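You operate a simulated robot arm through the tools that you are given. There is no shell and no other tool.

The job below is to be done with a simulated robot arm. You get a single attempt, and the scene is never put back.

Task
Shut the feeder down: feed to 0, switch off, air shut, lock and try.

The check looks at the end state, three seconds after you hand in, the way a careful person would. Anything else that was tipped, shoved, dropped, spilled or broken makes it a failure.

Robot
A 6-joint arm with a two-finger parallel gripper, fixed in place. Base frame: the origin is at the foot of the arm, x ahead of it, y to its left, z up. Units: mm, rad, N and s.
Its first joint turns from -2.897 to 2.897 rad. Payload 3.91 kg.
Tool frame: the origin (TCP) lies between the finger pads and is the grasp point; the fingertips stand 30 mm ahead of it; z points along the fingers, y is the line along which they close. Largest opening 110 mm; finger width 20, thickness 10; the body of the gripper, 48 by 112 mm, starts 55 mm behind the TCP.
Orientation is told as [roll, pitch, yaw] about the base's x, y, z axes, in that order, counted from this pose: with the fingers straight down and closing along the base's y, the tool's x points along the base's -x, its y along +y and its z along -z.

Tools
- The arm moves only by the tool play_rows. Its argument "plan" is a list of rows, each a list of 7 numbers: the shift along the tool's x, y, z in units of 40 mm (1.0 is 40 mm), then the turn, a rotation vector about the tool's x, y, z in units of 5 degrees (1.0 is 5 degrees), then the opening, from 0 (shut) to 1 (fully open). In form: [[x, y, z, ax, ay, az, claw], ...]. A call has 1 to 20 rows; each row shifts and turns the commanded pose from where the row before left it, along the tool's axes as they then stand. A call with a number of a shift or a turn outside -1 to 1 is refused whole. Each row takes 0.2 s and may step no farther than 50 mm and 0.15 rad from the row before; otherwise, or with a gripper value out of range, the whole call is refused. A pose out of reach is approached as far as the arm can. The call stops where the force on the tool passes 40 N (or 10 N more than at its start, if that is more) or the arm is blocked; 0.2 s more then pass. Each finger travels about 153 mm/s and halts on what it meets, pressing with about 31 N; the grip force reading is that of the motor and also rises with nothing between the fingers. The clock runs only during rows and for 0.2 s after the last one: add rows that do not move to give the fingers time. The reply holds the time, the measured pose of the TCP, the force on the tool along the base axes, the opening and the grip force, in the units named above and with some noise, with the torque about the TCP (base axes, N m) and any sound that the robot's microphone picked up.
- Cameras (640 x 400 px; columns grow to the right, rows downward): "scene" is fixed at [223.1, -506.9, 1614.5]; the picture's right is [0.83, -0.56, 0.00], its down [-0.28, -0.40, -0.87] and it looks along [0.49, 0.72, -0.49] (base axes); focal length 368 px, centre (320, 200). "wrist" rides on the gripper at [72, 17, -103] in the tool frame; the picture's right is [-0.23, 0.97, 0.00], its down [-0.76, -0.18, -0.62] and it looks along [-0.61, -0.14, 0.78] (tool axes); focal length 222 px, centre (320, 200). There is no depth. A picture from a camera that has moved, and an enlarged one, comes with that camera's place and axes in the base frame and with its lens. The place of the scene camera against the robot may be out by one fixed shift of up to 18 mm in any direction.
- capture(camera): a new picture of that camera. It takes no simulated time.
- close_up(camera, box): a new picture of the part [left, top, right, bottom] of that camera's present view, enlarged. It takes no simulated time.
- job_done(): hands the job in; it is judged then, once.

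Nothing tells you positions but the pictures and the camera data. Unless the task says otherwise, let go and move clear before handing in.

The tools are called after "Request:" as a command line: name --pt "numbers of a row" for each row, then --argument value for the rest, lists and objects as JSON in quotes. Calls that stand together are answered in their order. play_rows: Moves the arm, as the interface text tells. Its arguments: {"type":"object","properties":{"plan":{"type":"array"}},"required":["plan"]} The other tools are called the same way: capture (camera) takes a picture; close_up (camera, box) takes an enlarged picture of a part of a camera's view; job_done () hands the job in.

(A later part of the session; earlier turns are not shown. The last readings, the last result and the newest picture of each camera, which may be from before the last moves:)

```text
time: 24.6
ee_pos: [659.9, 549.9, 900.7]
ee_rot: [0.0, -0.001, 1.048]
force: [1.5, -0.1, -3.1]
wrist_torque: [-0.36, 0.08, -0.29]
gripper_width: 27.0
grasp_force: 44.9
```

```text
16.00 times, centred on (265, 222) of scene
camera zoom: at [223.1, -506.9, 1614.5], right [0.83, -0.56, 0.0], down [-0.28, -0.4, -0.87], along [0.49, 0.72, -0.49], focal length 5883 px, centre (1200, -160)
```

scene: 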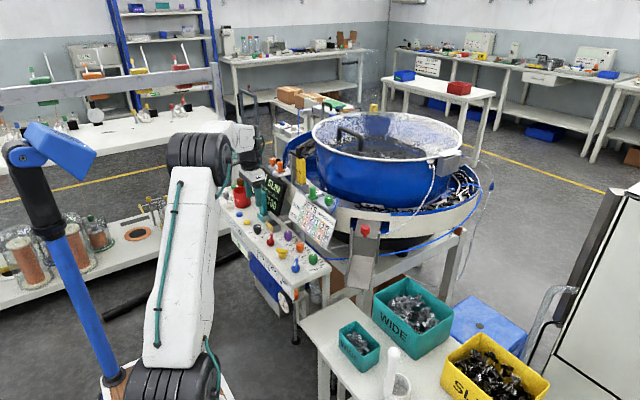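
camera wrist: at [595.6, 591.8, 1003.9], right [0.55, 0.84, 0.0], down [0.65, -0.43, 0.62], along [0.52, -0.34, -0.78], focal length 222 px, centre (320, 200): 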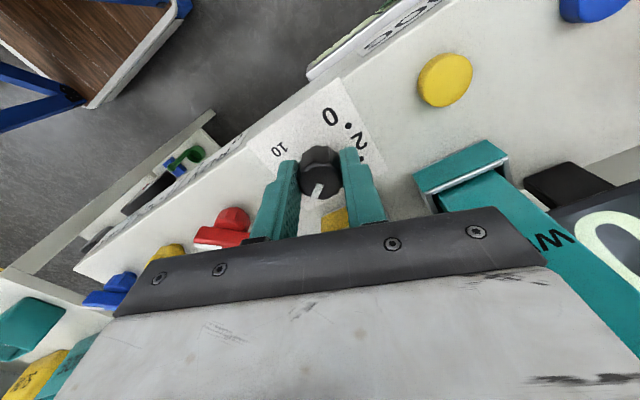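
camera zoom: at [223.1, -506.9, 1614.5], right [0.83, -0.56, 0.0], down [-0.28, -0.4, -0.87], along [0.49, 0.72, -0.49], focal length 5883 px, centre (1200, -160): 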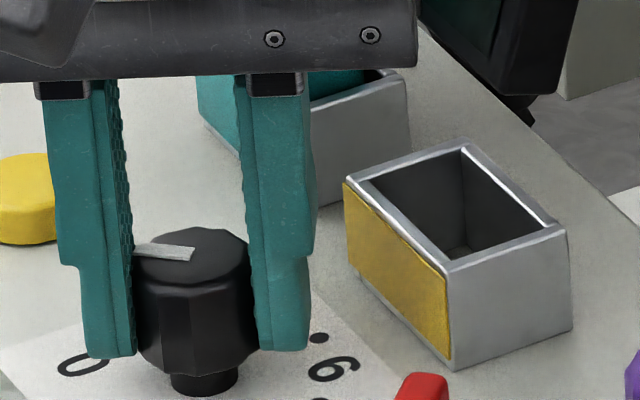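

The torque jumped to −0.29 N·m, so the knob has reached its stop at 0. I'll release and lift to check it.

Request:
play_rows --pt "0 0 0 0 0 0 0.3" --pt "0 0 0 0 0 0 0.5" --pt "0 0 0 0 0 0 0.5" --pt "0 0 -0.8 0 0 0 0.5" --pt "0 0 -1 0 0 0 0.5" --pt "0 0 -1 0 0 0 0.5" --pt "0 0 0 0 0 0 0.5"

Request:
capture --camera "wrist"

Request:
close_up --camera "wrist" --box '[250, 40, 378, 120]'

Request:
close_up --camera "scene" --box '[210, 140, 370, 240]'

```text
time: 26.2
ee_pos: [660.8, 548.6, 1011.2]
ee_rot: [0.001, -0.004, 1.045]
force: [0.2, 0.8, -1.0]
wrist_torque: [0.05, -0.04, 0.03]
gripper_width: 54.9
grasp_force: 0.0
```

```text
taken
camera wrist: at [608.7, 495.6, 1114.8], right [-0.73, 0.68, 0.0], down [0.53, 0.57, 0.62], along [0.43, 0.46, -0.78], focal length 222 px, centre (320, 200)
```

wrist: 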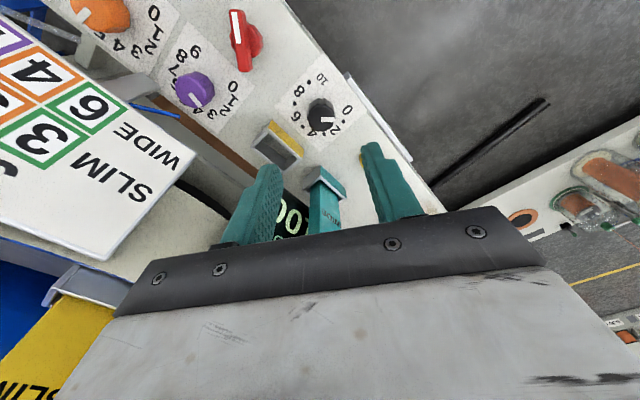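

```text
5.00 times, centred on (314, 80) of wrist
camera zoom: at [608.7, 495.6, 1114.8], right [-0.73, 0.68, 0.0], down [0.53, 0.57, 0.62], along [0.43, 0.46, -0.78], focal length 1111 px, centre (350, 800)
```

zoom: 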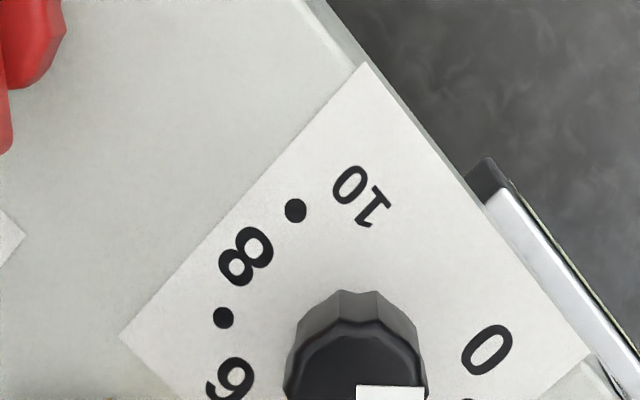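

```text
4.00 times, centred on (290, 190) of scene
camera zoom: at [223.1, -506.9, 1614.5], right [0.83, -0.56, 0.0], down [-0.28, -0.4, -0.87], along [0.49, 0.72, -0.49], focal length 1471 px, centre (440, 240)
```

zoom: 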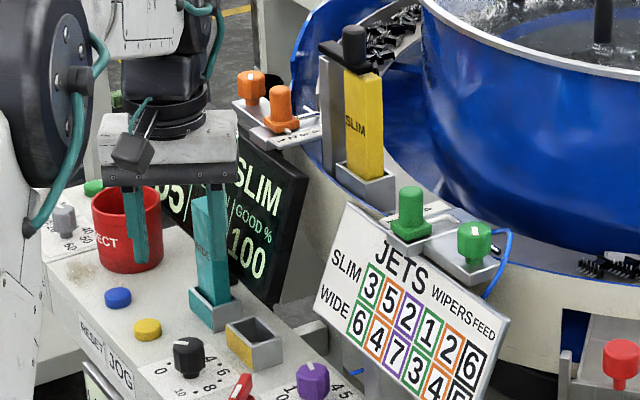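

Request:
close_up --camera "wrist" --box '[272, 70, 368, 130]'

Request:
close_up --camera "scene" --box '[225, 200, 289, 240]'

Request:
close_up --camera "wrist" --box '[200, 0, 296, 60]'

```text
6.67 times, centred on (320, 100) of wrist
camera zoom: at [608.7, 495.6, 1114.8], right [-0.73, 0.68, 0.0], down [0.53, 0.57, 0.62], along [0.43, 0.46, -0.78], focal length 1481 px, centre (320, 867)
```

zoom: 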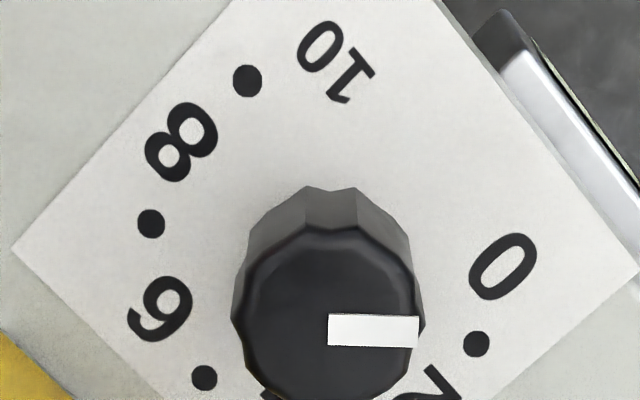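

```text
10.00 times, centred on (257, 220) of scene
camera zoom: at [223.1, -506.9, 1614.5], right [0.83, -0.56, 0.0], down [-0.28, -0.4, -0.87], along [0.49, 0.72, -0.49], focal length 3677 px, centre (950, 0)
```

zoom: 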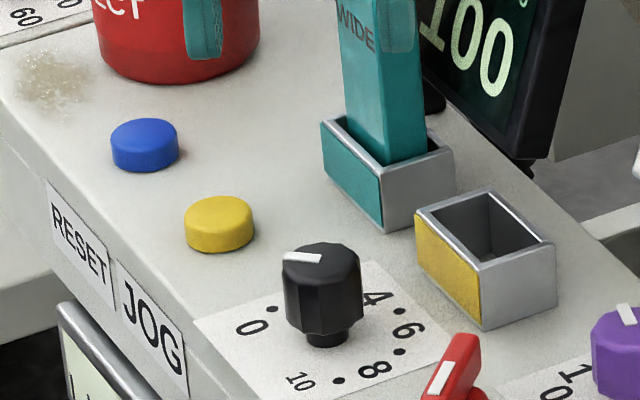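

```text
6.67 times, centred on (248, 30) of wrist
camera zoom: at [608.7, 495.6, 1114.8], right [-0.73, 0.68, 0.0], down [0.53, 0.57, 0.62], along [0.43, 0.46, -0.78], focal length 1481 px, centre (800, 1333)
```

zoom: 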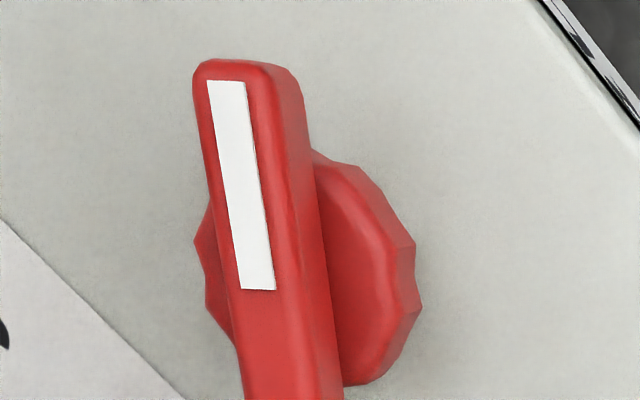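

FEED reads exactly 135°, which is 0. Next is RUN (red), centred at about (665, 460.5). I'll move over it at height and turn the wrist to 45° to straddle the bar.

Request:
play_rows --pt "0.624 -0.413 0 0 0 0 0.5" --pt "0.624 -0.413 0 0 0 0 0.5" --pt "0.624 -0.413 0 0 0 0 0.5" --pt "0 0 0 0 0 1 0.5" --pt "0 0 0 0 0 1 0.5" --pt "0 0 0 0 0 1 0.5" --pt "0 0 0 0 0 0 0.5"

Request:
capture --camera "wrist"

Request:
close_up --camera "scene" --box '[210, 140, 370, 240]'

```text
time: 27.8
ee_pos: [666.0, 459.3, 1013.0]
ee_rot: [0.003, -0.002, 0.784]
force: [0.6, 0.3, -0.4]
wrist_torque: [-0.01, 0.02, 0.0]
gripper_width: 54.9
grasp_force: 0.1
```

```text
taken
camera wrist: at [601.3, 421.1, 1114.9], right [-0.53, 0.85, 0.0], down [0.66, 0.41, 0.62], along [0.53, 0.33, -0.78], focal length 222 px, centre (320, 200)
```

wrist: 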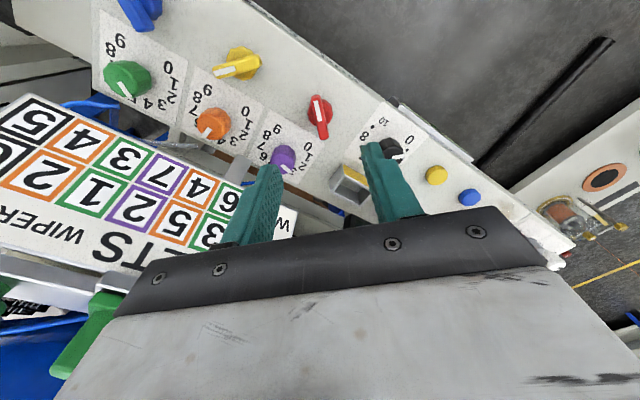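

```text
4.00 times, centred on (290, 190) of scene
camera zoom: at [223.1, -506.9, 1614.5], right [0.83, -0.56, 0.0], down [-0.28, -0.4, -0.87], along [0.49, 0.72, -0.49], focal length 1471 px, centre (440, 240)
```

zoom: 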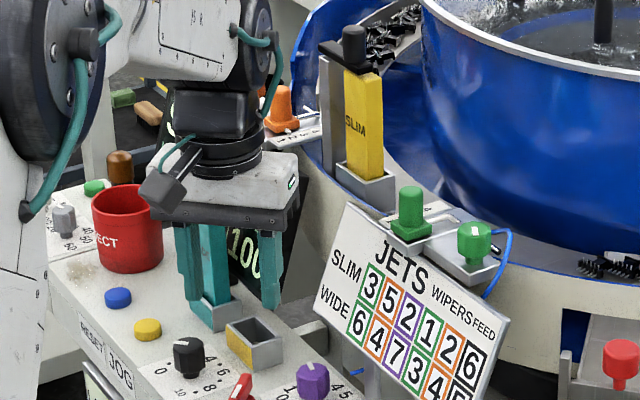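

It's well centred on the red bar. I'll descend so the fingertips end at about z 886, alongside the bar and above its base disc.

Request:
play_rows --pt "0 0 1 0 0 0 0.4" --pt "0 0 0.8 0 0 0 0.4" --pt "0 0 0.3 0 0 0 0.4" --pt "0 0 0.28 0 0 0 0.4" --pt "0 0 0 0 0 0 0.4"

Request:
close_up --camera "wrist" --box '[240, 100, 400, 200]'

Request:
close_up --camera "scene" --box '[235, 205, 315, 255]'

```text
time: 29.0
ee_pos: [665.0, 459.8, 916.7]
ee_rot: [0.003, -0.001, 0.786]
force: [-1.2, -0.1, 1.2]
wrist_torque: [-0.02, 0.02, 0.01]
gripper_width: 44.0
grasp_force: 0.0
```

```text
4.00 times, centred on (320, 150) of wrist
camera zoom: at [600.9, 421.0, 1020.1], right [-0.53, 0.85, 0.0], down [0.66, 0.41, 0.62], along [0.53, 0.33, -0.78], focal length 888 px, centre (320, 400)
```

zoom: 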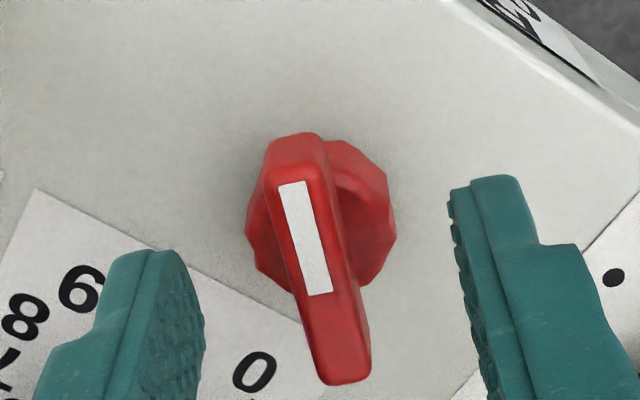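

```text
8.00 times, centred on (275, 230) of scene
camera zoom: at [223.1, -506.9, 1614.5], right [0.83, -0.56, 0.0], down [-0.28, -0.4, -0.87], along [0.49, 0.72, -0.49], focal length 2941 px, centre (680, -40)
```

zoom: 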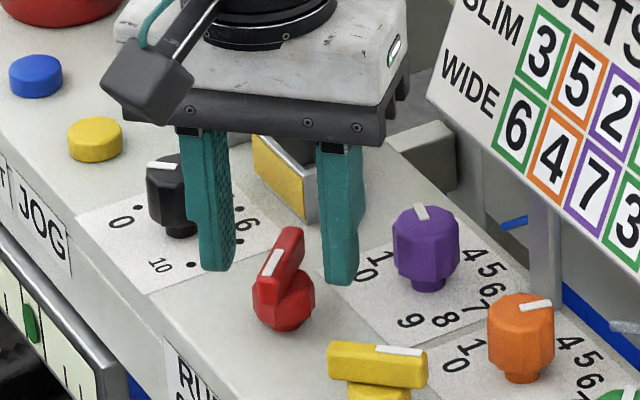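

The bar is centred between the fingers, so I'll close on it.

Request:
play_rows --pt "0 0 0 0 0 0 0.25" --pt "0 0 0 0 0 0 0.15" --pt "0 0 0 0 0 0 0.05" --pt "0 0 0 0 0 0 0"

Request:
close_up --camera "wrist" --box '[240, 100, 400, 200]'

```text
time: 30.0
ee_pos: [665.7, 459.8, 916.5]
ee_rot: [0.002, -0.001, 0.786]
force: [-0.2, 0.1, -0.6]
wrist_torque: [0.02, -0.09, 0.02]
gripper_width: 9.7
grasp_force: 45.1
```

```text
4.00 times, centred on (320, 150) of wrist
camera zoom: at [601.0, 421.0, 1020.2], right [-0.53, 0.85, 0.0], down [0.66, 0.41, 0.62], along [0.53, 0.33, -0.78], focal length 888 px, centre (320, 400)
```

zoom: 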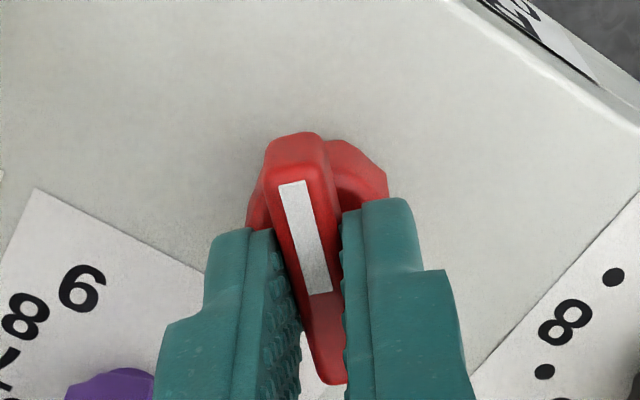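

The grip is clean at 9.7 mm. I'll try a small counter-clockwise turn first.

Request:
play_rows --pt "0 0 0 0 0 -0.6 0" --pt "0 0 0 0 0 -0.4 0"

Request:
close_up --camera "wrist" --box '[240, 100, 400, 200]'

```text
time: 30.6
ee_pos: [665.2, 459.8, 917.1]
ee_rot: [-0.002, -0.001, 0.874]
force: [2.5, -1.2, 6.4]
wrist_torque: [-1.15, 0.81, -0.05]
gripper_width: 9.7
grasp_force: 44.7
```

```text
4.00 times, centred on (320, 150) of wrist
camera zoom: at [604.7, 415.6, 1020.2], right [-0.6, 0.8, 0.0], down [0.63, 0.47, 0.62], along [0.5, 0.38, -0.78], focal length 888 px, centre (320, 400)
```

zoom: 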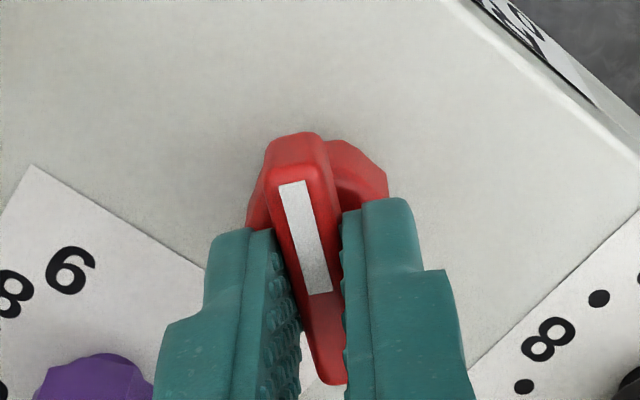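

It turns freely counter-clockwise. I'll continue in blocks and watch the forces.

Request:
play_rows --pt "0 0 0 0 0 -1 0" --pt "0 0 0 0 0 -1 0" --pt "0 0 0 0 0 -1 0" --pt "0 0 0 0 0 -1 0" --pt "0 0 0 0 0 -1 0" --pt "0 0 0 0 0 -1 0" --pt "0 0 0 0 0 -1 0"

Request:
close_up --camera "wrist" --box '[240, 100, 400, 200]'

Request:
close_up --camera "scene" --box '[210, 140, 370, 240]'

```text
time: 32.2
ee_pos: [666.2, 459.7, 916.8]
ee_rot: [-0.001, -0.003, 1.486]
force: [13.8, -8.9, 9.7]
wrist_torque: [-0.71, -0.3, -0.01]
gripper_width: 10.2
grasp_force: 45.0
```

```text
4.00 times, centred on (320, 150) of wrist
camera zoom: at [641.4, 389.2, 1020.0], right [-0.95, 0.31, 0.0], down [0.24, 0.74, 0.63], along [0.19, 0.59, -0.78], focal length 888 px, centre (320, 400)
```

zoom: 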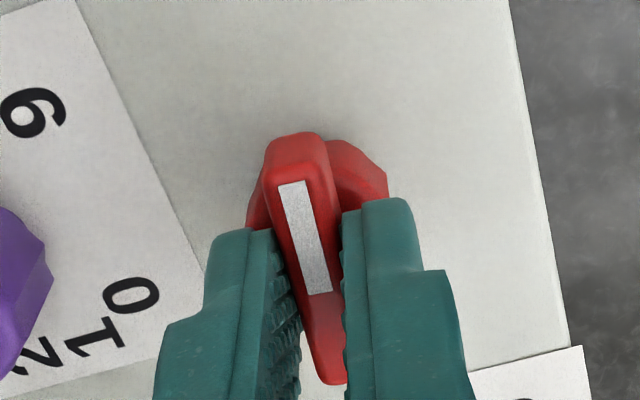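

```text
4.00 times, centred on (290, 190) of scene
camera zoom: at [223.1, -506.9, 1614.5], right [0.83, -0.56, 0.0], down [-0.28, -0.4, -0.87], along [0.49, 0.72, -0.49], focal length 1471 px, centre (440, 240)
```

zoom: 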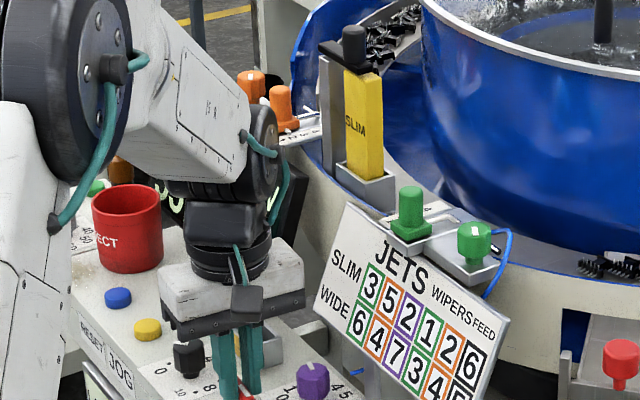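

I'm halfway, at yaw 85°. I'll relieve the 1 mm side offset and keep turning.

Request:
play_rows --pt "0.01 -0.028 0 0 0 0 0" --pt "0 0 0 0 0 -1 0" --pt "0 0 0 0 0 -1 0" --pt "0 0 0 0 0 -1 0" --pt "0 0 0 0 0 -1 0" --pt "0 0 0 0 0 -1 0"

Request:
capture --camera "wrist"

Request:
close_up --camera "scene" --box '[210, 140, 370, 240]'

```text
time: 33.6
ee_pos: [665.9, 457.9, 916.2]
ee_rot: [-0.001, -0.005, 1.922]
force: [10.4, -4.8, 11.8]
wrist_torque: [0.96, 0.28, 0.04]
gripper_width: 10.0
grasp_force: 45.0
```

```text
taken
camera wrist: at [673.8, 386.1, 1020.0], right [-0.99, -0.12, 0.0], down [-0.1, 0.77, 0.63], along [-0.07, 0.62, -0.78], focal length 222 px, centre (320, 200)
```

wrist: 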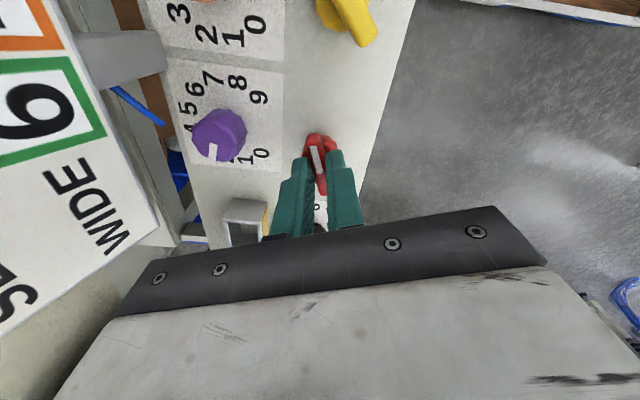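

```text
4.00 times, centred on (290, 190) of scene
camera zoom: at [223.1, -506.9, 1614.5], right [0.83, -0.56, 0.0], down [-0.28, -0.4, -0.87], along [0.49, 0.72, -0.49], focal length 1471 px, centre (440, 240)
```

zoom: 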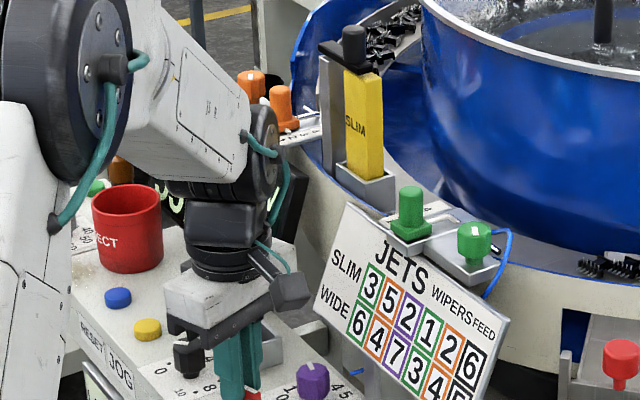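

Clearances look fine: the sign's near edge is at x≈757. I'll continue toward the stop.

Request:
play_rows --pt "0 0 0 0 0 -1 0" --pt "0 0 0 0 0 -1 0" --pt "0 0 0 0 0 -1 0" --pt "0 0 0 0 0 -1 0" --pt "0 0 0 0 0 0 0"

Request:
capture --camera "wrist"

Request:
close_up --camera "scene" --box '[210, 140, 370, 240]'

```text
time: 34.8
ee_pos: [666.8, 459.3, 916.9]
ee_rot: [-0.004, -0.002, 2.271]
force: [11.6, 4.1, 14.3]
wrist_torque: [0.83, 0.48, 0.0]
gripper_width: 9.7
grasp_force: 45.1
```

```text
taken
camera wrist: at [698.7, 393.8, 1020.1], right [-0.89, -0.45, 0.0], down [-0.36, 0.69, 0.63], along [-0.28, 0.56, -0.78], focal length 222 px, centre (320, 200)
```

wrist: 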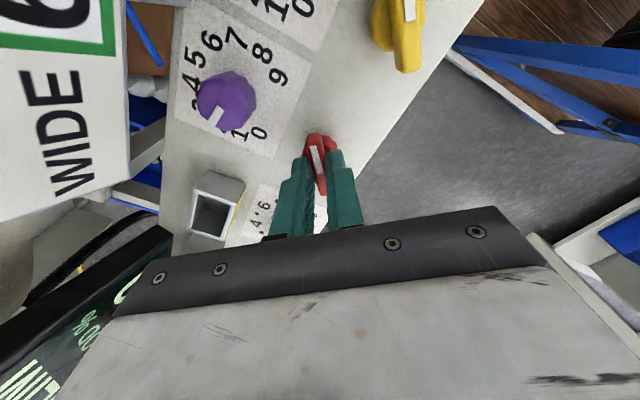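

```text
4.00 times, centred on (290, 190) of scene
camera zoom: at [223.1, -506.9, 1614.5], right [0.83, -0.56, 0.0], down [-0.28, -0.4, -0.87], along [0.49, 0.72, -0.49], focal length 1471 px, centre (440, 240)
```

zoom: 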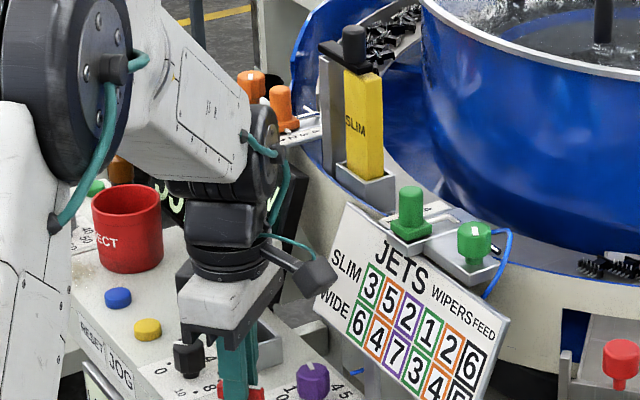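

Request:
play_rows --pt "0 0 0 0 0 -0.6 0" --pt "0 0 0 0 0 -0.5 0" --pt "0 0 0 0 0 0 0"

Request:
close_up --camera "wrist" --box '[240, 100, 400, 200]'

```text
time: 35.6
ee_pos: [666.1, 459.5, 917.1]
ee_rot: [-0.002, -0.003, 2.367]
force: [13.4, 7.9, 17.8]
wrist_torque: [0.37, 0.03, -0.47]
gripper_width: 9.7
grasp_force: 45.0
```

```text
4.00 times, centred on (320, 150) of wrist
camera zoom: at [704.8, 397.3, 1020.1], right [-0.84, -0.54, 0.0], down [-0.42, 0.66, 0.62], along [-0.33, 0.53, -0.78], focal length 888 px, centre (320, 400)
```

zoom: 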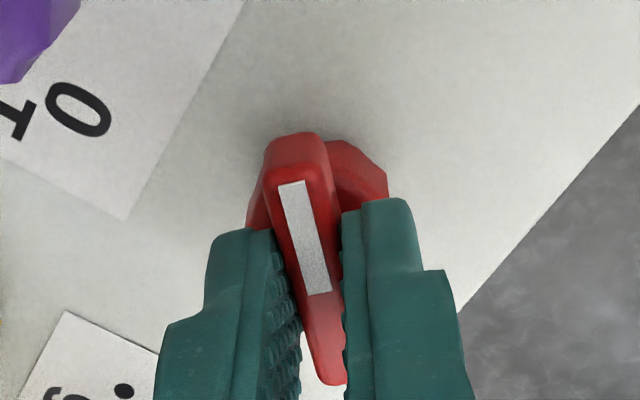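

The torque rose to −0.47 N·m at 135°, so RUN is at its stop. I'll release, rise straight up, and check the display.

Request:
play_rows --pt "0 0 0 0 0 0 0.2" --pt "0 0 0 0 0 0 0.4" --pt "0 0 0 0 0 0 0.4" --pt "0 0 -0.8 0 0 0 0.4" --pt "0 0 -1 0 0 0 0.4" --pt "0 0 -0.6 0 0 0 0.4" --pt "0 0 0 0 0 1 0.4" --pt "0 0 0 0 0 1 0.4" --pt "0 0 0 0 0 1 0.4" --pt "0 0 0 0 0 1 0.4" --pt "0 0 0 0 0 1 0.4" --pt "0 0 0 0 0 1 0.4" --pt "0 0 0 0 0 1 0.4" --pt "0 0 0 0 0 1 0.4" --pt "0 0 0 0 0 1 0.4" --pt "0 0 0 0 0 1 0.4"

Request:
capture --camera "wrist"

Request:
capture --camera "scene"

Request:
close_up --camera "scene" --box '[210, 140, 370, 240]'

Request:
close_up --camera "scene" --box '[235, 205, 315, 255]'

```text
time: 39.0
ee_pos: [666.1, 460.4, 1012.7]
ee_rot: [0.001, -0.001, 1.49]
force: [0.7, 0.3, -0.1]
wrist_torque: [0.0, 0.01, 0.0]
gripper_width: 44.2
grasp_force: 0.1
```

```text
taken
camera wrist: at [642.1, 389.1, 1116.0], right [-0.95, 0.3, 0.0], down [0.24, 0.74, 0.62], along [0.19, 0.6, -0.78], focal length 222 px, centre (320, 200)
```

wrist: 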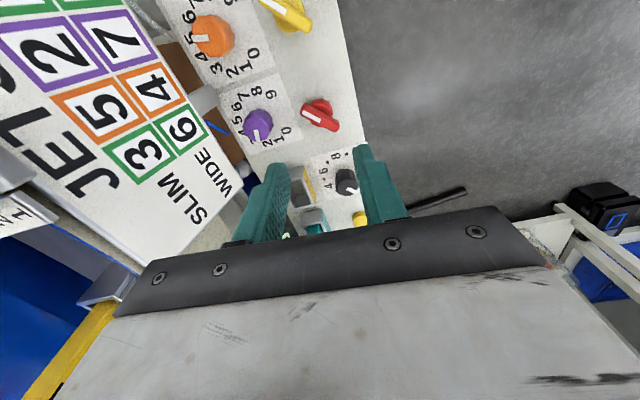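

```text
taken
```

scene: 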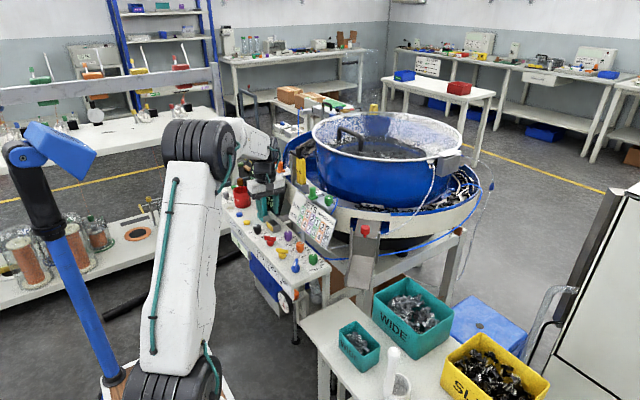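

```text
4.00 times, centred on (290, 190) of scene
camera zoom: at [223.1, -506.9, 1614.5], right [0.83, -0.56, 0.0], down [-0.28, -0.4, -0.87], along [0.49, 0.72, -0.49], focal length 1471 px, centre (440, 240)
```

zoom: 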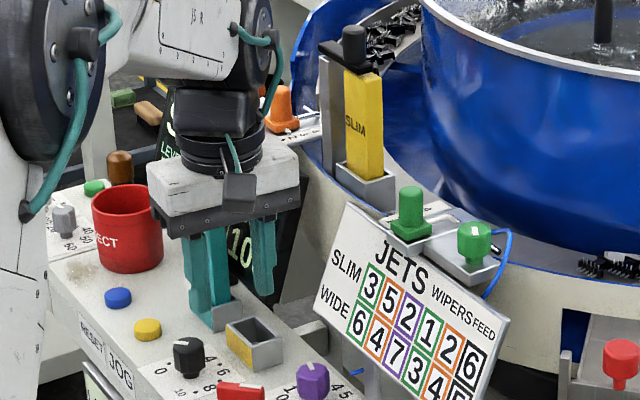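

```text
8.00 times, centred on (275, 230) of scene
camera zoom: at [223.1, -506.9, 1614.5], right [0.83, -0.56, 0.0], down [-0.28, -0.4, -0.87], along [0.49, 0.72, -0.49], focal length 2941 px, centre (680, -40)
```

zoom: 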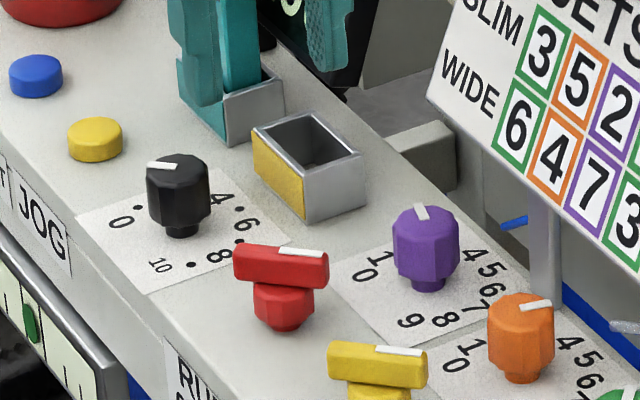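

RUN now sits the same way as LOCK does at 0, so RUN is off and the convention is confirmed: counter-clockwise is 0, clockwise is 1. Next I'll move over the blue AIR switch and go to yaw 45°.

Request:
play_rows --pt "0.848 -0.064 0 0 0 0 0.4" --pt "0.848 -0.064 0 0 0 0 0.4" --pt "0.848 -0.064 0 0 0 0 0.4" --pt "0.848 -0.064 0 0 0 0 0.4" --pt "0.848 -0.064 0 0 0 0 0.4" --pt "0 0 0 0 0 1 0.4" --pt "0 0 0 0 0 1 0.4" --pt "0 0 0 0 0 1 0.4" --pt "0 0 0 0 0 1 0.4" --pt "0 0 0 0 0 1 0.4" --pt "0 0 0 0 0 1 0.4" --pt "0 0 0 0 0 1 0.4" --pt "0 0 0 0 0 1 0.4" --pt "0 0 0 0 0 0 0.4"

Request:
capture --camera "wrist"

Request:
close_up --camera "scene" --box '[210, 140, 370, 240]'

Request:
close_up --camera "wrist" --box '[272, 80, 368, 140]'

```text
time: 42.0
ee_pos: [665.4, 288.9, 1012.2]
ee_rot: [0.002, -0.002, 0.793]
force: [0.3, 0.4, 0.4]
wrist_torque: [0.04, -0.01, 0.03]
gripper_width: 44.0
grasp_force: 0.0
```

```text
taken
camera wrist: at [601.6, 250.0, 1115.3], right [-0.53, 0.85, 0.0], down [0.66, 0.42, 0.62], along [0.53, 0.33, -0.78], focal length 222 px, centre (320, 200)
```

wrist: 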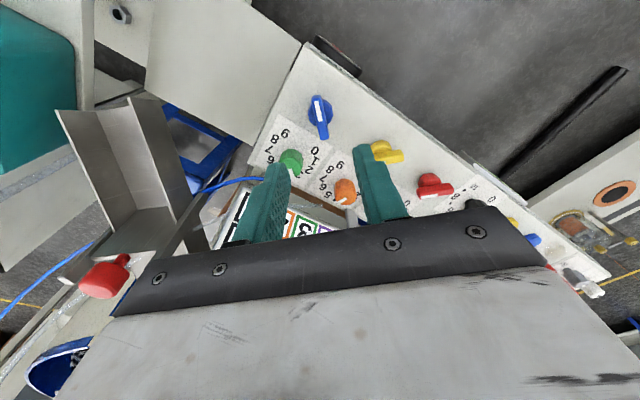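

```text
4.00 times, centred on (290, 190) of scene
camera zoom: at [223.1, -506.9, 1614.5], right [0.83, -0.56, 0.0], down [-0.28, -0.4, -0.87], along [0.49, 0.72, -0.49], focal length 1471 px, centre (440, 240)
```

zoom: 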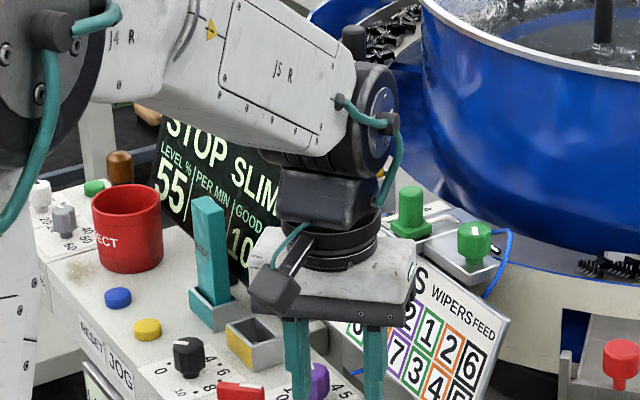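

```text
6.67 times, centred on (320, 110) of wrist
camera zoom: at [601.6, 250.0, 1115.3], right [-0.53, 0.85, 0.0], down [0.66, 0.42, 0.62], along [0.53, 0.33, -0.78], focal length 1481 px, centre (320, 800)
```

zoom: 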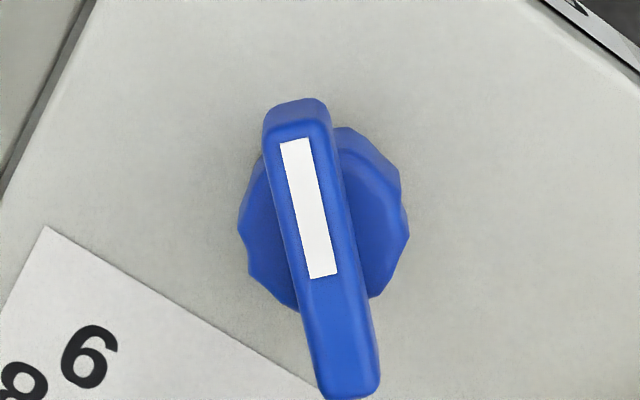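

The display now reads STOP. The AIR centre is at about (665, 290.4). I'll descend and grip its bar the same way.

Request:
play_rows --pt "-0.023 0.008 1 0 0 0 0.4" --pt "0 0 0.8 0 0 0 0.4" --pt "0 0 0.3 0 0 0 0.4" --pt "0 0 0.28 0 0 0 0.4" --pt "0 0 0 0 0 0 0.4" --pt "0 0 0 0 0 0 0.25" --pt "0 0 0 0 0 0 0.15" --pt "0 0 0 0 0 0 0.05" --pt "0 0 0 0 0 0 0"

Request:
close_up --camera "wrist" --box '[240, 100, 400, 200]'

```text
time: 44.0
ee_pos: [665.8, 290.5, 917.4]
ee_rot: [0.002, -0.003, 0.794]
force: [2.4, -1.9, -1.7]
wrist_torque: [0.13, -0.34, 0.0]
gripper_width: 9.5
grasp_force: 44.9
```

```text
4.00 times, centred on (320, 150) of wrist
camera zoom: at [602.1, 251.2, 1020.2], right [-0.54, 0.84, 0.0], down [0.66, 0.42, 0.62], along [0.53, 0.34, -0.78], focal length 888 px, centre (320, 400)
```

zoom: 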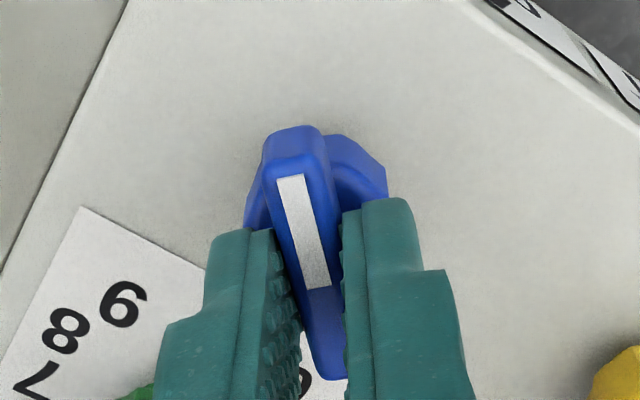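

The bar is gripped. I'll turn AIR counter-clockwise toward 0.

Request:
play_rows --pt "0.015 0 0 0 0 -1 0" --pt "0 0 0 0 0 -1 0" --pt "0 0 0 0 0 -1 0" --pt "0 0 0 0 0 -1 0" --pt "0 0 0 0 0 -1 0" --pt "0 0 0 0 0 -1 0" --pt "0 0 0 0 0 -1 0" --pt "0 0 0 0 0 -1 0"

Request:
close_up --camera "wrist" --box '[240, 100, 400, 200]'

```text
time: 45.8
ee_pos: [666.0, 290.6, 917.0]
ee_rot: [-0.001, -0.004, 1.494]
force: [7.1, 4.9, -0.8]
wrist_torque: [0.99, -0.27, -0.03]
gripper_width: 9.8
grasp_force: 45.3
```

```text
4.00 times, centred on (320, 150) of wrist
camera zoom: at [642.3, 220.1, 1020.1], right [-0.95, 0.3, 0.0], down [0.24, 0.74, 0.63], along [0.19, 0.6, -0.78], focal length 888 px, centre (320, 400)
```

zoom: 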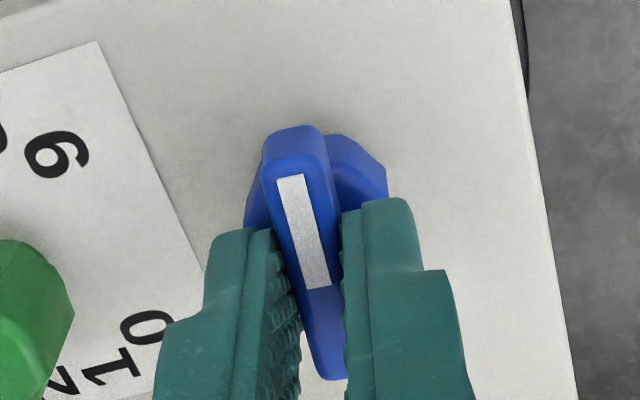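

Request:
play_rows --pt "0 -0.015 0 0 0 -1 0" --pt "0 0 0 0 0 -1 0" --pt "0 0 0 0 0 -1 0" --pt "0 0 0 0 0 -1 0" --pt "0 0 0 0 0 -1 0" --pt "0 0 0 0 0 -1 0" --pt "0 0 0 0 0 -1 0" --pt "0 0 0 0 0 -1 0" --pt "0 0 0 0 0 -1 0"

Request:
close_up --camera "wrist" --box '[240, 100, 400, 200]'

```text
time: 47.8
ee_pos: [665.2, 290.8, 916.8]
ee_rot: [-0.003, -0.002, 2.279]
force: [-7.5, 10.7, 0.5]
wrist_torque: [1.17, 1.07, 0.04]
gripper_width: 9.9
grasp_force: 44.8
```

```text
4.00 times, centred on (320, 150) of wrist
camera zoom: at [698.9, 225.1, 1020.2], right [-0.89, -0.46, 0.0], down [-0.36, 0.69, 0.62], along [-0.29, 0.55, -0.78], focal length 888 px, centre (320, 400)
```

zoom: 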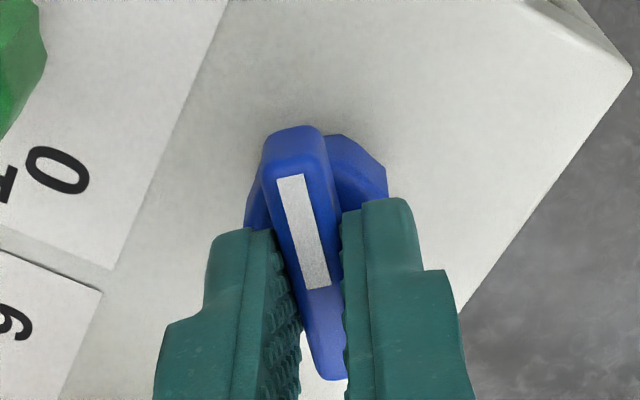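

Request:
play_rows --pt "0 0 0 0 0 -0.6 0" --pt "0 0 0 0 0 -0.4 0" --pt "0 0 0 0 0 0 0"

Request:
close_up --camera "wrist" --box '[240, 100, 400, 200]'

```text
time: 48.6
ee_pos: [663.8, 289.0, 916.3]
ee_rot: [-0.002, -0.001, 2.366]
force: [-13.5, 10.9, 3.9]
wrist_torque: [0.59, 0.8, -0.4]
gripper_width: 9.6
grasp_force: 45.5
```

```text
4.00 times, centred on (320, 150) of wrist
camera zoom: at [704.3, 228.2, 1020.3], right [-0.84, -0.54, 0.0], down [-0.42, 0.66, 0.62], along [-0.33, 0.53, -0.78], focal length 888 px, centre (320, 400)
```

zoom: 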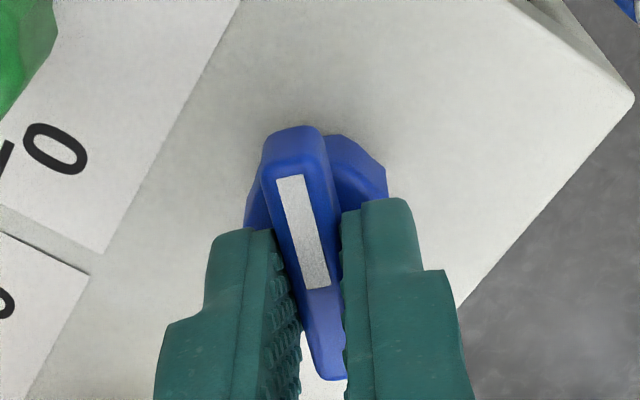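

AIR is at its stop. I'll release, rise straight up, and check the display and gauge.

Request:
play_rows --pt "0 0 0 0 0 0 0.2" --pt "0 0 0 0 0 0 0.4" --pt "0 0 0 0 0 0 0.4" --pt "0 0 -0.8 0 0 0 0.4" --pt "0 0 -1 0 0 0 0.4" --pt "0 0 -0.6 0 0 0 0.4" --pt "0 0 0 0 0 0 0.4"

Request:
capture --camera "wrist"

Request:
close_up --camera "scene" --box '[210, 140, 370, 240]'

Request:
close_up --camera "scene" --box '[235, 220, 363, 300]'

Request:
close_up --camera "scene" --box '[260, 275, 324, 315]'

```text
time: 50.2
ee_pos: [666.0, 291.2, 1012.7]
ee_rot: [-0.001, -0.002, 2.365]
force: [0.1, 0.4, 0.0]
wrist_torque: [-0.02, 0.01, 0.01]
gripper_width: 44.2
grasp_force: 0.2
```

```text
taken
camera wrist: at [704.1, 227.9, 1115.8], right [-0.84, -0.54, 0.0], down [-0.42, 0.66, 0.62], along [-0.33, 0.53, -0.78], focal length 222 px, centre (320, 200)
```

wrist: 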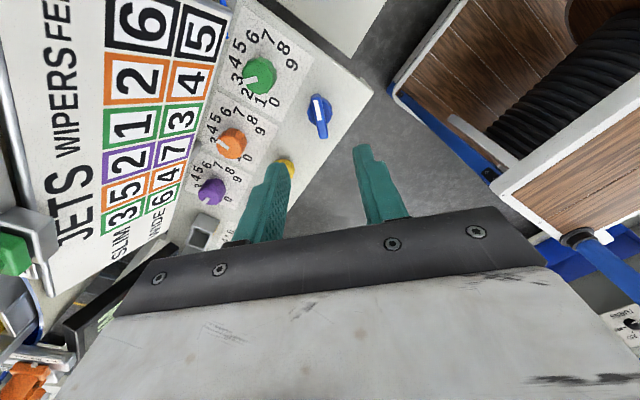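

```text
4.00 times, centred on (290, 190) of scene
camera zoom: at [223.1, -506.9, 1614.5], right [0.83, -0.56, 0.0], down [-0.28, -0.4, -0.87], along [0.49, 0.72, -0.49], focal length 1471 px, centre (440, 240)
```

zoom: 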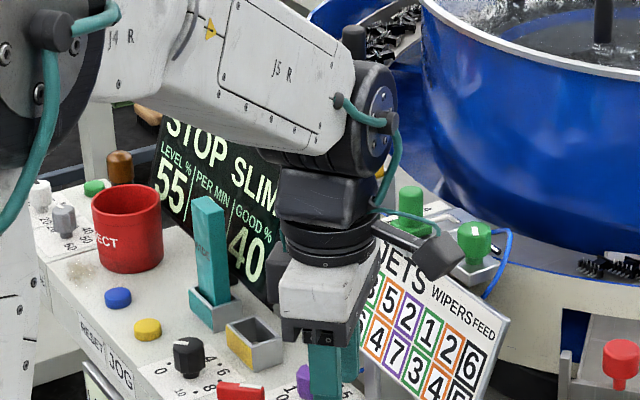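

```text
5.00 times, centred on (299, 260) of scene
camera zoom: at [223.1, -506.9, 1614.5], right [0.83, -0.56, 0.0], down [-0.28, -0.4, -0.87], along [0.49, 0.72, -0.49], focal length 1838 px, centre (425, -100)
```

zoom: 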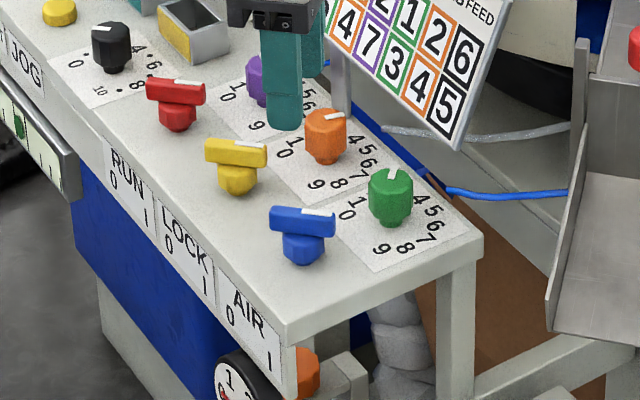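

```text
10.00 times, centred on (292, 295) of scene
camera zoom: at [223.1, -506.9, 1614.5], right [0.83, -0.56, 0.0], down [-0.28, -0.4, -0.87], along [0.49, 0.72, -0.49], focal length 3677 px, centre (600, -750)
```

zoom: 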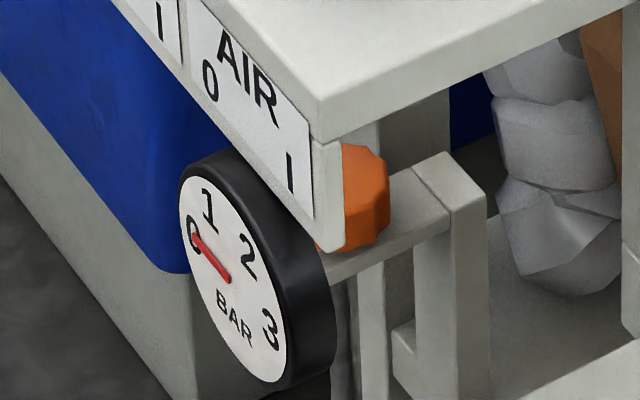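

All three switches now match 0 and the gauge reads 0 bar. Next is LOCK: I'm already at yaw 135°, which fits its bar, so I'll move over it.

Request:
play_rows --pt "-0.493 -0.503 0 0 0 0 0.4" --pt "-0.493 -0.503 0 0 0 0 0.4" --pt "-0.493 -0.503 0 0 0 0 0.4" --pt "0 0 0 0 0 0 0.4"

Request:
close_up --camera "wrist" --box '[272, 80, 368, 140]'

Request:
capture --camera "wrist"

```text
time: 51.2
ee_pos: [666.7, 375.2, 1012.5]
ee_rot: [-0.002, -0.001, 2.364]
force: [0.0, 0.5, -0.4]
wrist_torque: [-0.01, -0.02, -0.01]
gripper_width: 44.0
grasp_force: 0.0
```

```text
6.67 times, centred on (320, 110) of wrist
camera zoom: at [704.4, 311.9, 1116.1], right [-0.84, -0.54, 0.0], down [-0.42, 0.66, 0.62], along [-0.33, 0.53, -0.78], focal length 1481 px, centre (320, 800)
```

zoom: 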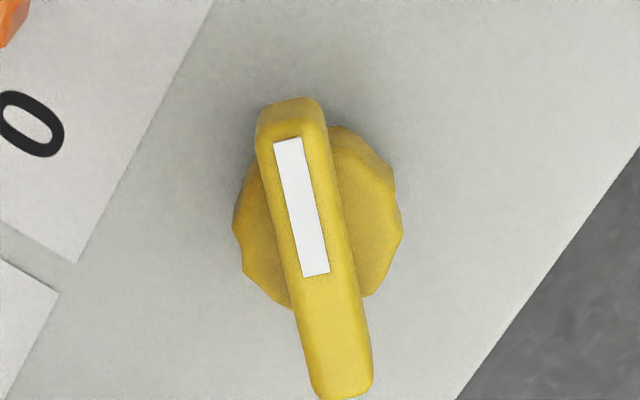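

```text
taken
camera wrist: at [704.4, 311.9, 1116.1], right [-0.84, -0.54, 0.0], down [-0.42, 0.66, 0.62], along [-0.33, 0.53, -0.78], focal length 222 px, centre (320, 200)
```

wrist: 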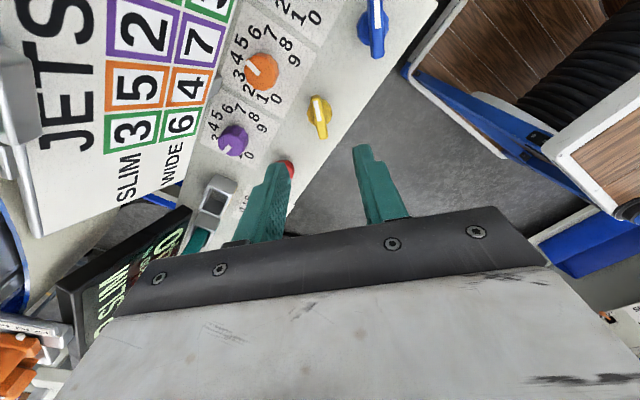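

It's slightly off by 1.2 mm along the closing axis. I'll correct that, then descend and grip LOCK.

Request:
play_rows --pt "0 -0.028 1 0 0 0 0.4" --pt "0 0 0.8 0 0 0 0.4" --pt "0 0 0.3 0 0 0 0.4" --pt "0 0 0.28 0 0 0 0.4" --pt "0 0 0 0 0 0 0.4" --pt "0 0 0 0 0 0 0.25" --pt "0 0 0 0 0 0 0.15" --pt "0 0 0 0 0 0 0.05" --pt "0 0 0 0 0 0 0"

Request:
close_up --camera "wrist" --box '[240, 100, 400, 200]'

```text
time: 53.2
ee_pos: [666.8, 374.5, 917.5]
ee_rot: [-0.001, -0.001, 2.366]
force: [-6.8, -5.2, 0.2]
wrist_torque: [-0.49, 0.16, -0.39]
gripper_width: 9.5
grasp_force: 45.0
```

```text
4.00 times, centred on (320, 150) of wrist
camera zoom: at [705.1, 312.4, 1021.1], right [-0.84, -0.54, 0.0], down [-0.42, 0.66, 0.62], along [-0.33, 0.53, -0.78], focal length 888 px, centre (320, 400)
```

zoom: 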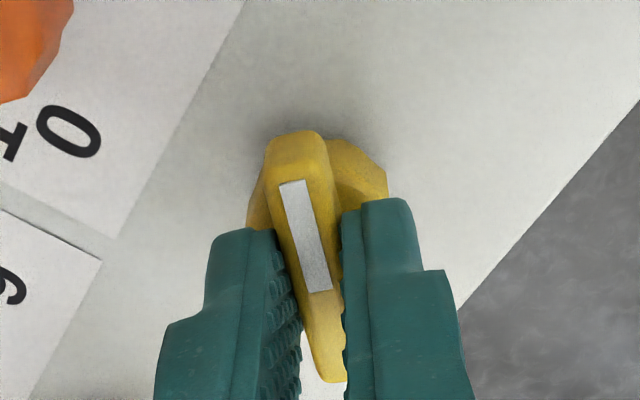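

LOCK is gripped. I'll turn it clockwise toward 1, relieving the small side offset first.

Request:
play_rows --pt "0 0.016 0 0 0 1 0" --pt "0 0 0 0 0 1 0"

Request:
close_up --camera "wrist" --box '[240, 100, 400, 200]'

```text
time: 53.8
ee_pos: [665.5, 374.3, 919.4]
ee_rot: [-0.001, -0.003, 2.189]
force: [-7.0, -4.5, -2.5]
wrist_torque: [-0.52, -0.14, 0.05]
gripper_width: 10.0
grasp_force: 45.0
```

```text
4.00 times, centred on (320, 150) of wrist
camera zoom: at [693.4, 306.3, 1021.1], right [-0.93, -0.38, 0.0], down [-0.3, 0.72, 0.62], along [-0.24, 0.58, -0.78], focal length 888 px, centre (320, 400)
```

zoom: 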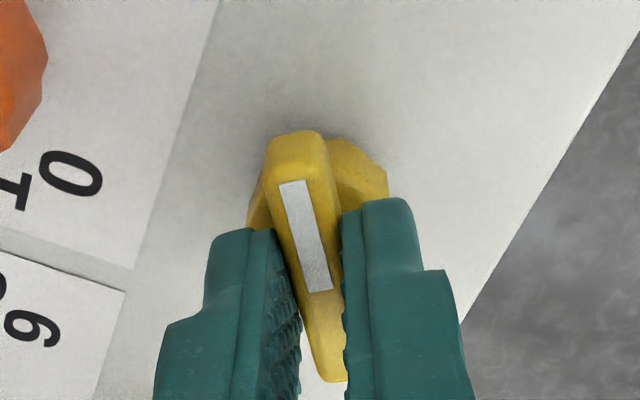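

It turns freely clockwise, so I'll continue.

Request:
play_rows --pt "0 0.012 0 0 0 1 0" --pt "0 0 0 0 0 1 0" --pt "0 0 0 0 0 1 0" --pt "0 0 0 0 0 1 0" --pt "0 0 0 0 0 1 0" --pt "0 0 0 0 0 1 0" --pt "0 0 0 0 0 1 0" --pt "0 0 0 0 0 1 0"

Request:
close_up --camera "wrist" --box '[240, 100, 400, 200]'

```text
time: 55.6
ee_pos: [665.3, 374.3, 918.2]
ee_rot: [0.002, -0.002, 1.489]
force: [-16.3, -11.0, -3.3]
wrist_torque: [0.22, 0.38, 0.0]
gripper_width: 10.1
grasp_force: 45.1
```

```text
4.00 times, centred on (320, 150) of wrist
camera zoom: at [642.1, 304.2, 1021.1], right [-0.95, 0.3, 0.0], down [0.24, 0.74, 0.62], along [0.19, 0.59, -0.78], focal length 888 px, centre (320, 400)
```

zoom: 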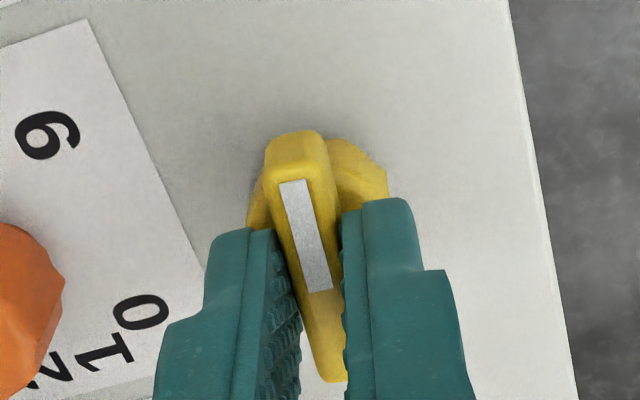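

Request:
play_rows --pt "0.025 0.03 0 0 0 0 0" --pt "0 0 0 0 0 1 0" --pt "0 0 0 0 0 1 0" --pt "0 0 0 0 0 1 0" --pt "0 0 0 0 0 1 0" --pt "0 0 0 0 0 1 0" --pt "0 0 0 0 0 1 0" --pt "0 0 0 0 0 1 0" --pt "0 0 0 0 0 0 0"

Request:
close_up --camera "wrist" --box '[240, 100, 400, 200]'

```text
time: 57.6
ee_pos: [665.9, 373.2, 917.0]
ee_rot: [0.003, -0.004, 0.883]
force: [-0.3, 9.8, -10.3]
wrist_torque: [0.92, -0.64, -0.02]
gripper_width: 9.8
grasp_force: 44.8
```

```text
4.00 times, centred on (320, 150) of wrist
camera zoom: at [604.9, 330.0, 1021.0], right [-0.61, 0.8, 0.0], down [0.62, 0.47, 0.63], along [0.5, 0.38, -0.78], focal length 888 px, centre (320, 400)
```

zoom: 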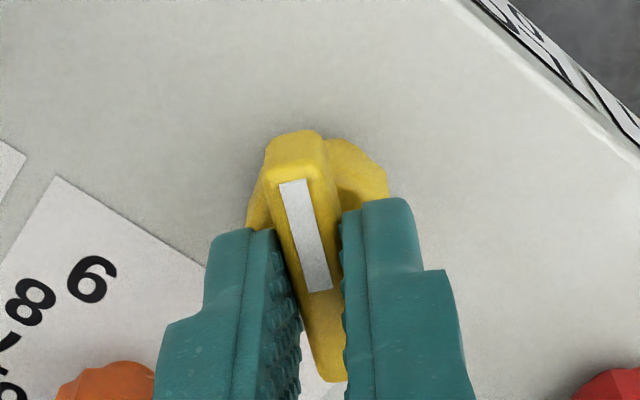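

Request:
play_rows --pt "0 0.01 0 0 0 0.7 0" --pt "0 0 0 0 0 0.5 0" --pt "0 0 0 0 0 0 0"

Request:
close_up --camera "wrist" --box '[240, 100, 400, 200]'

```text
time: 58.4
ee_pos: [665.1, 373.9, 917.9]
ee_rot: [0.001, -0.002, 0.777]
force: [4.9, 10.6, -5.9]
wrist_torque: [0.34, -0.56, 0.48]
gripper_width: 9.7
grasp_force: 45.1
```

```text
4.00 times, centred on (320, 150) of wrist
camera zoom: at [600.5, 336.4, 1021.0], right [-0.52, 0.85, 0.0], down [0.67, 0.41, 0.62], along [0.53, 0.33, -0.78], focal length 888 px, centre (320, 400)
```

zoom: 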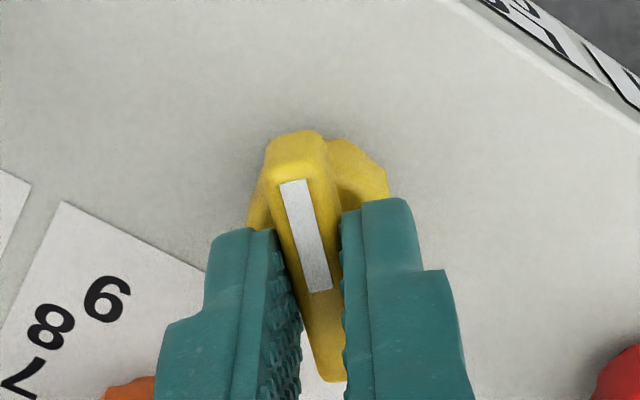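

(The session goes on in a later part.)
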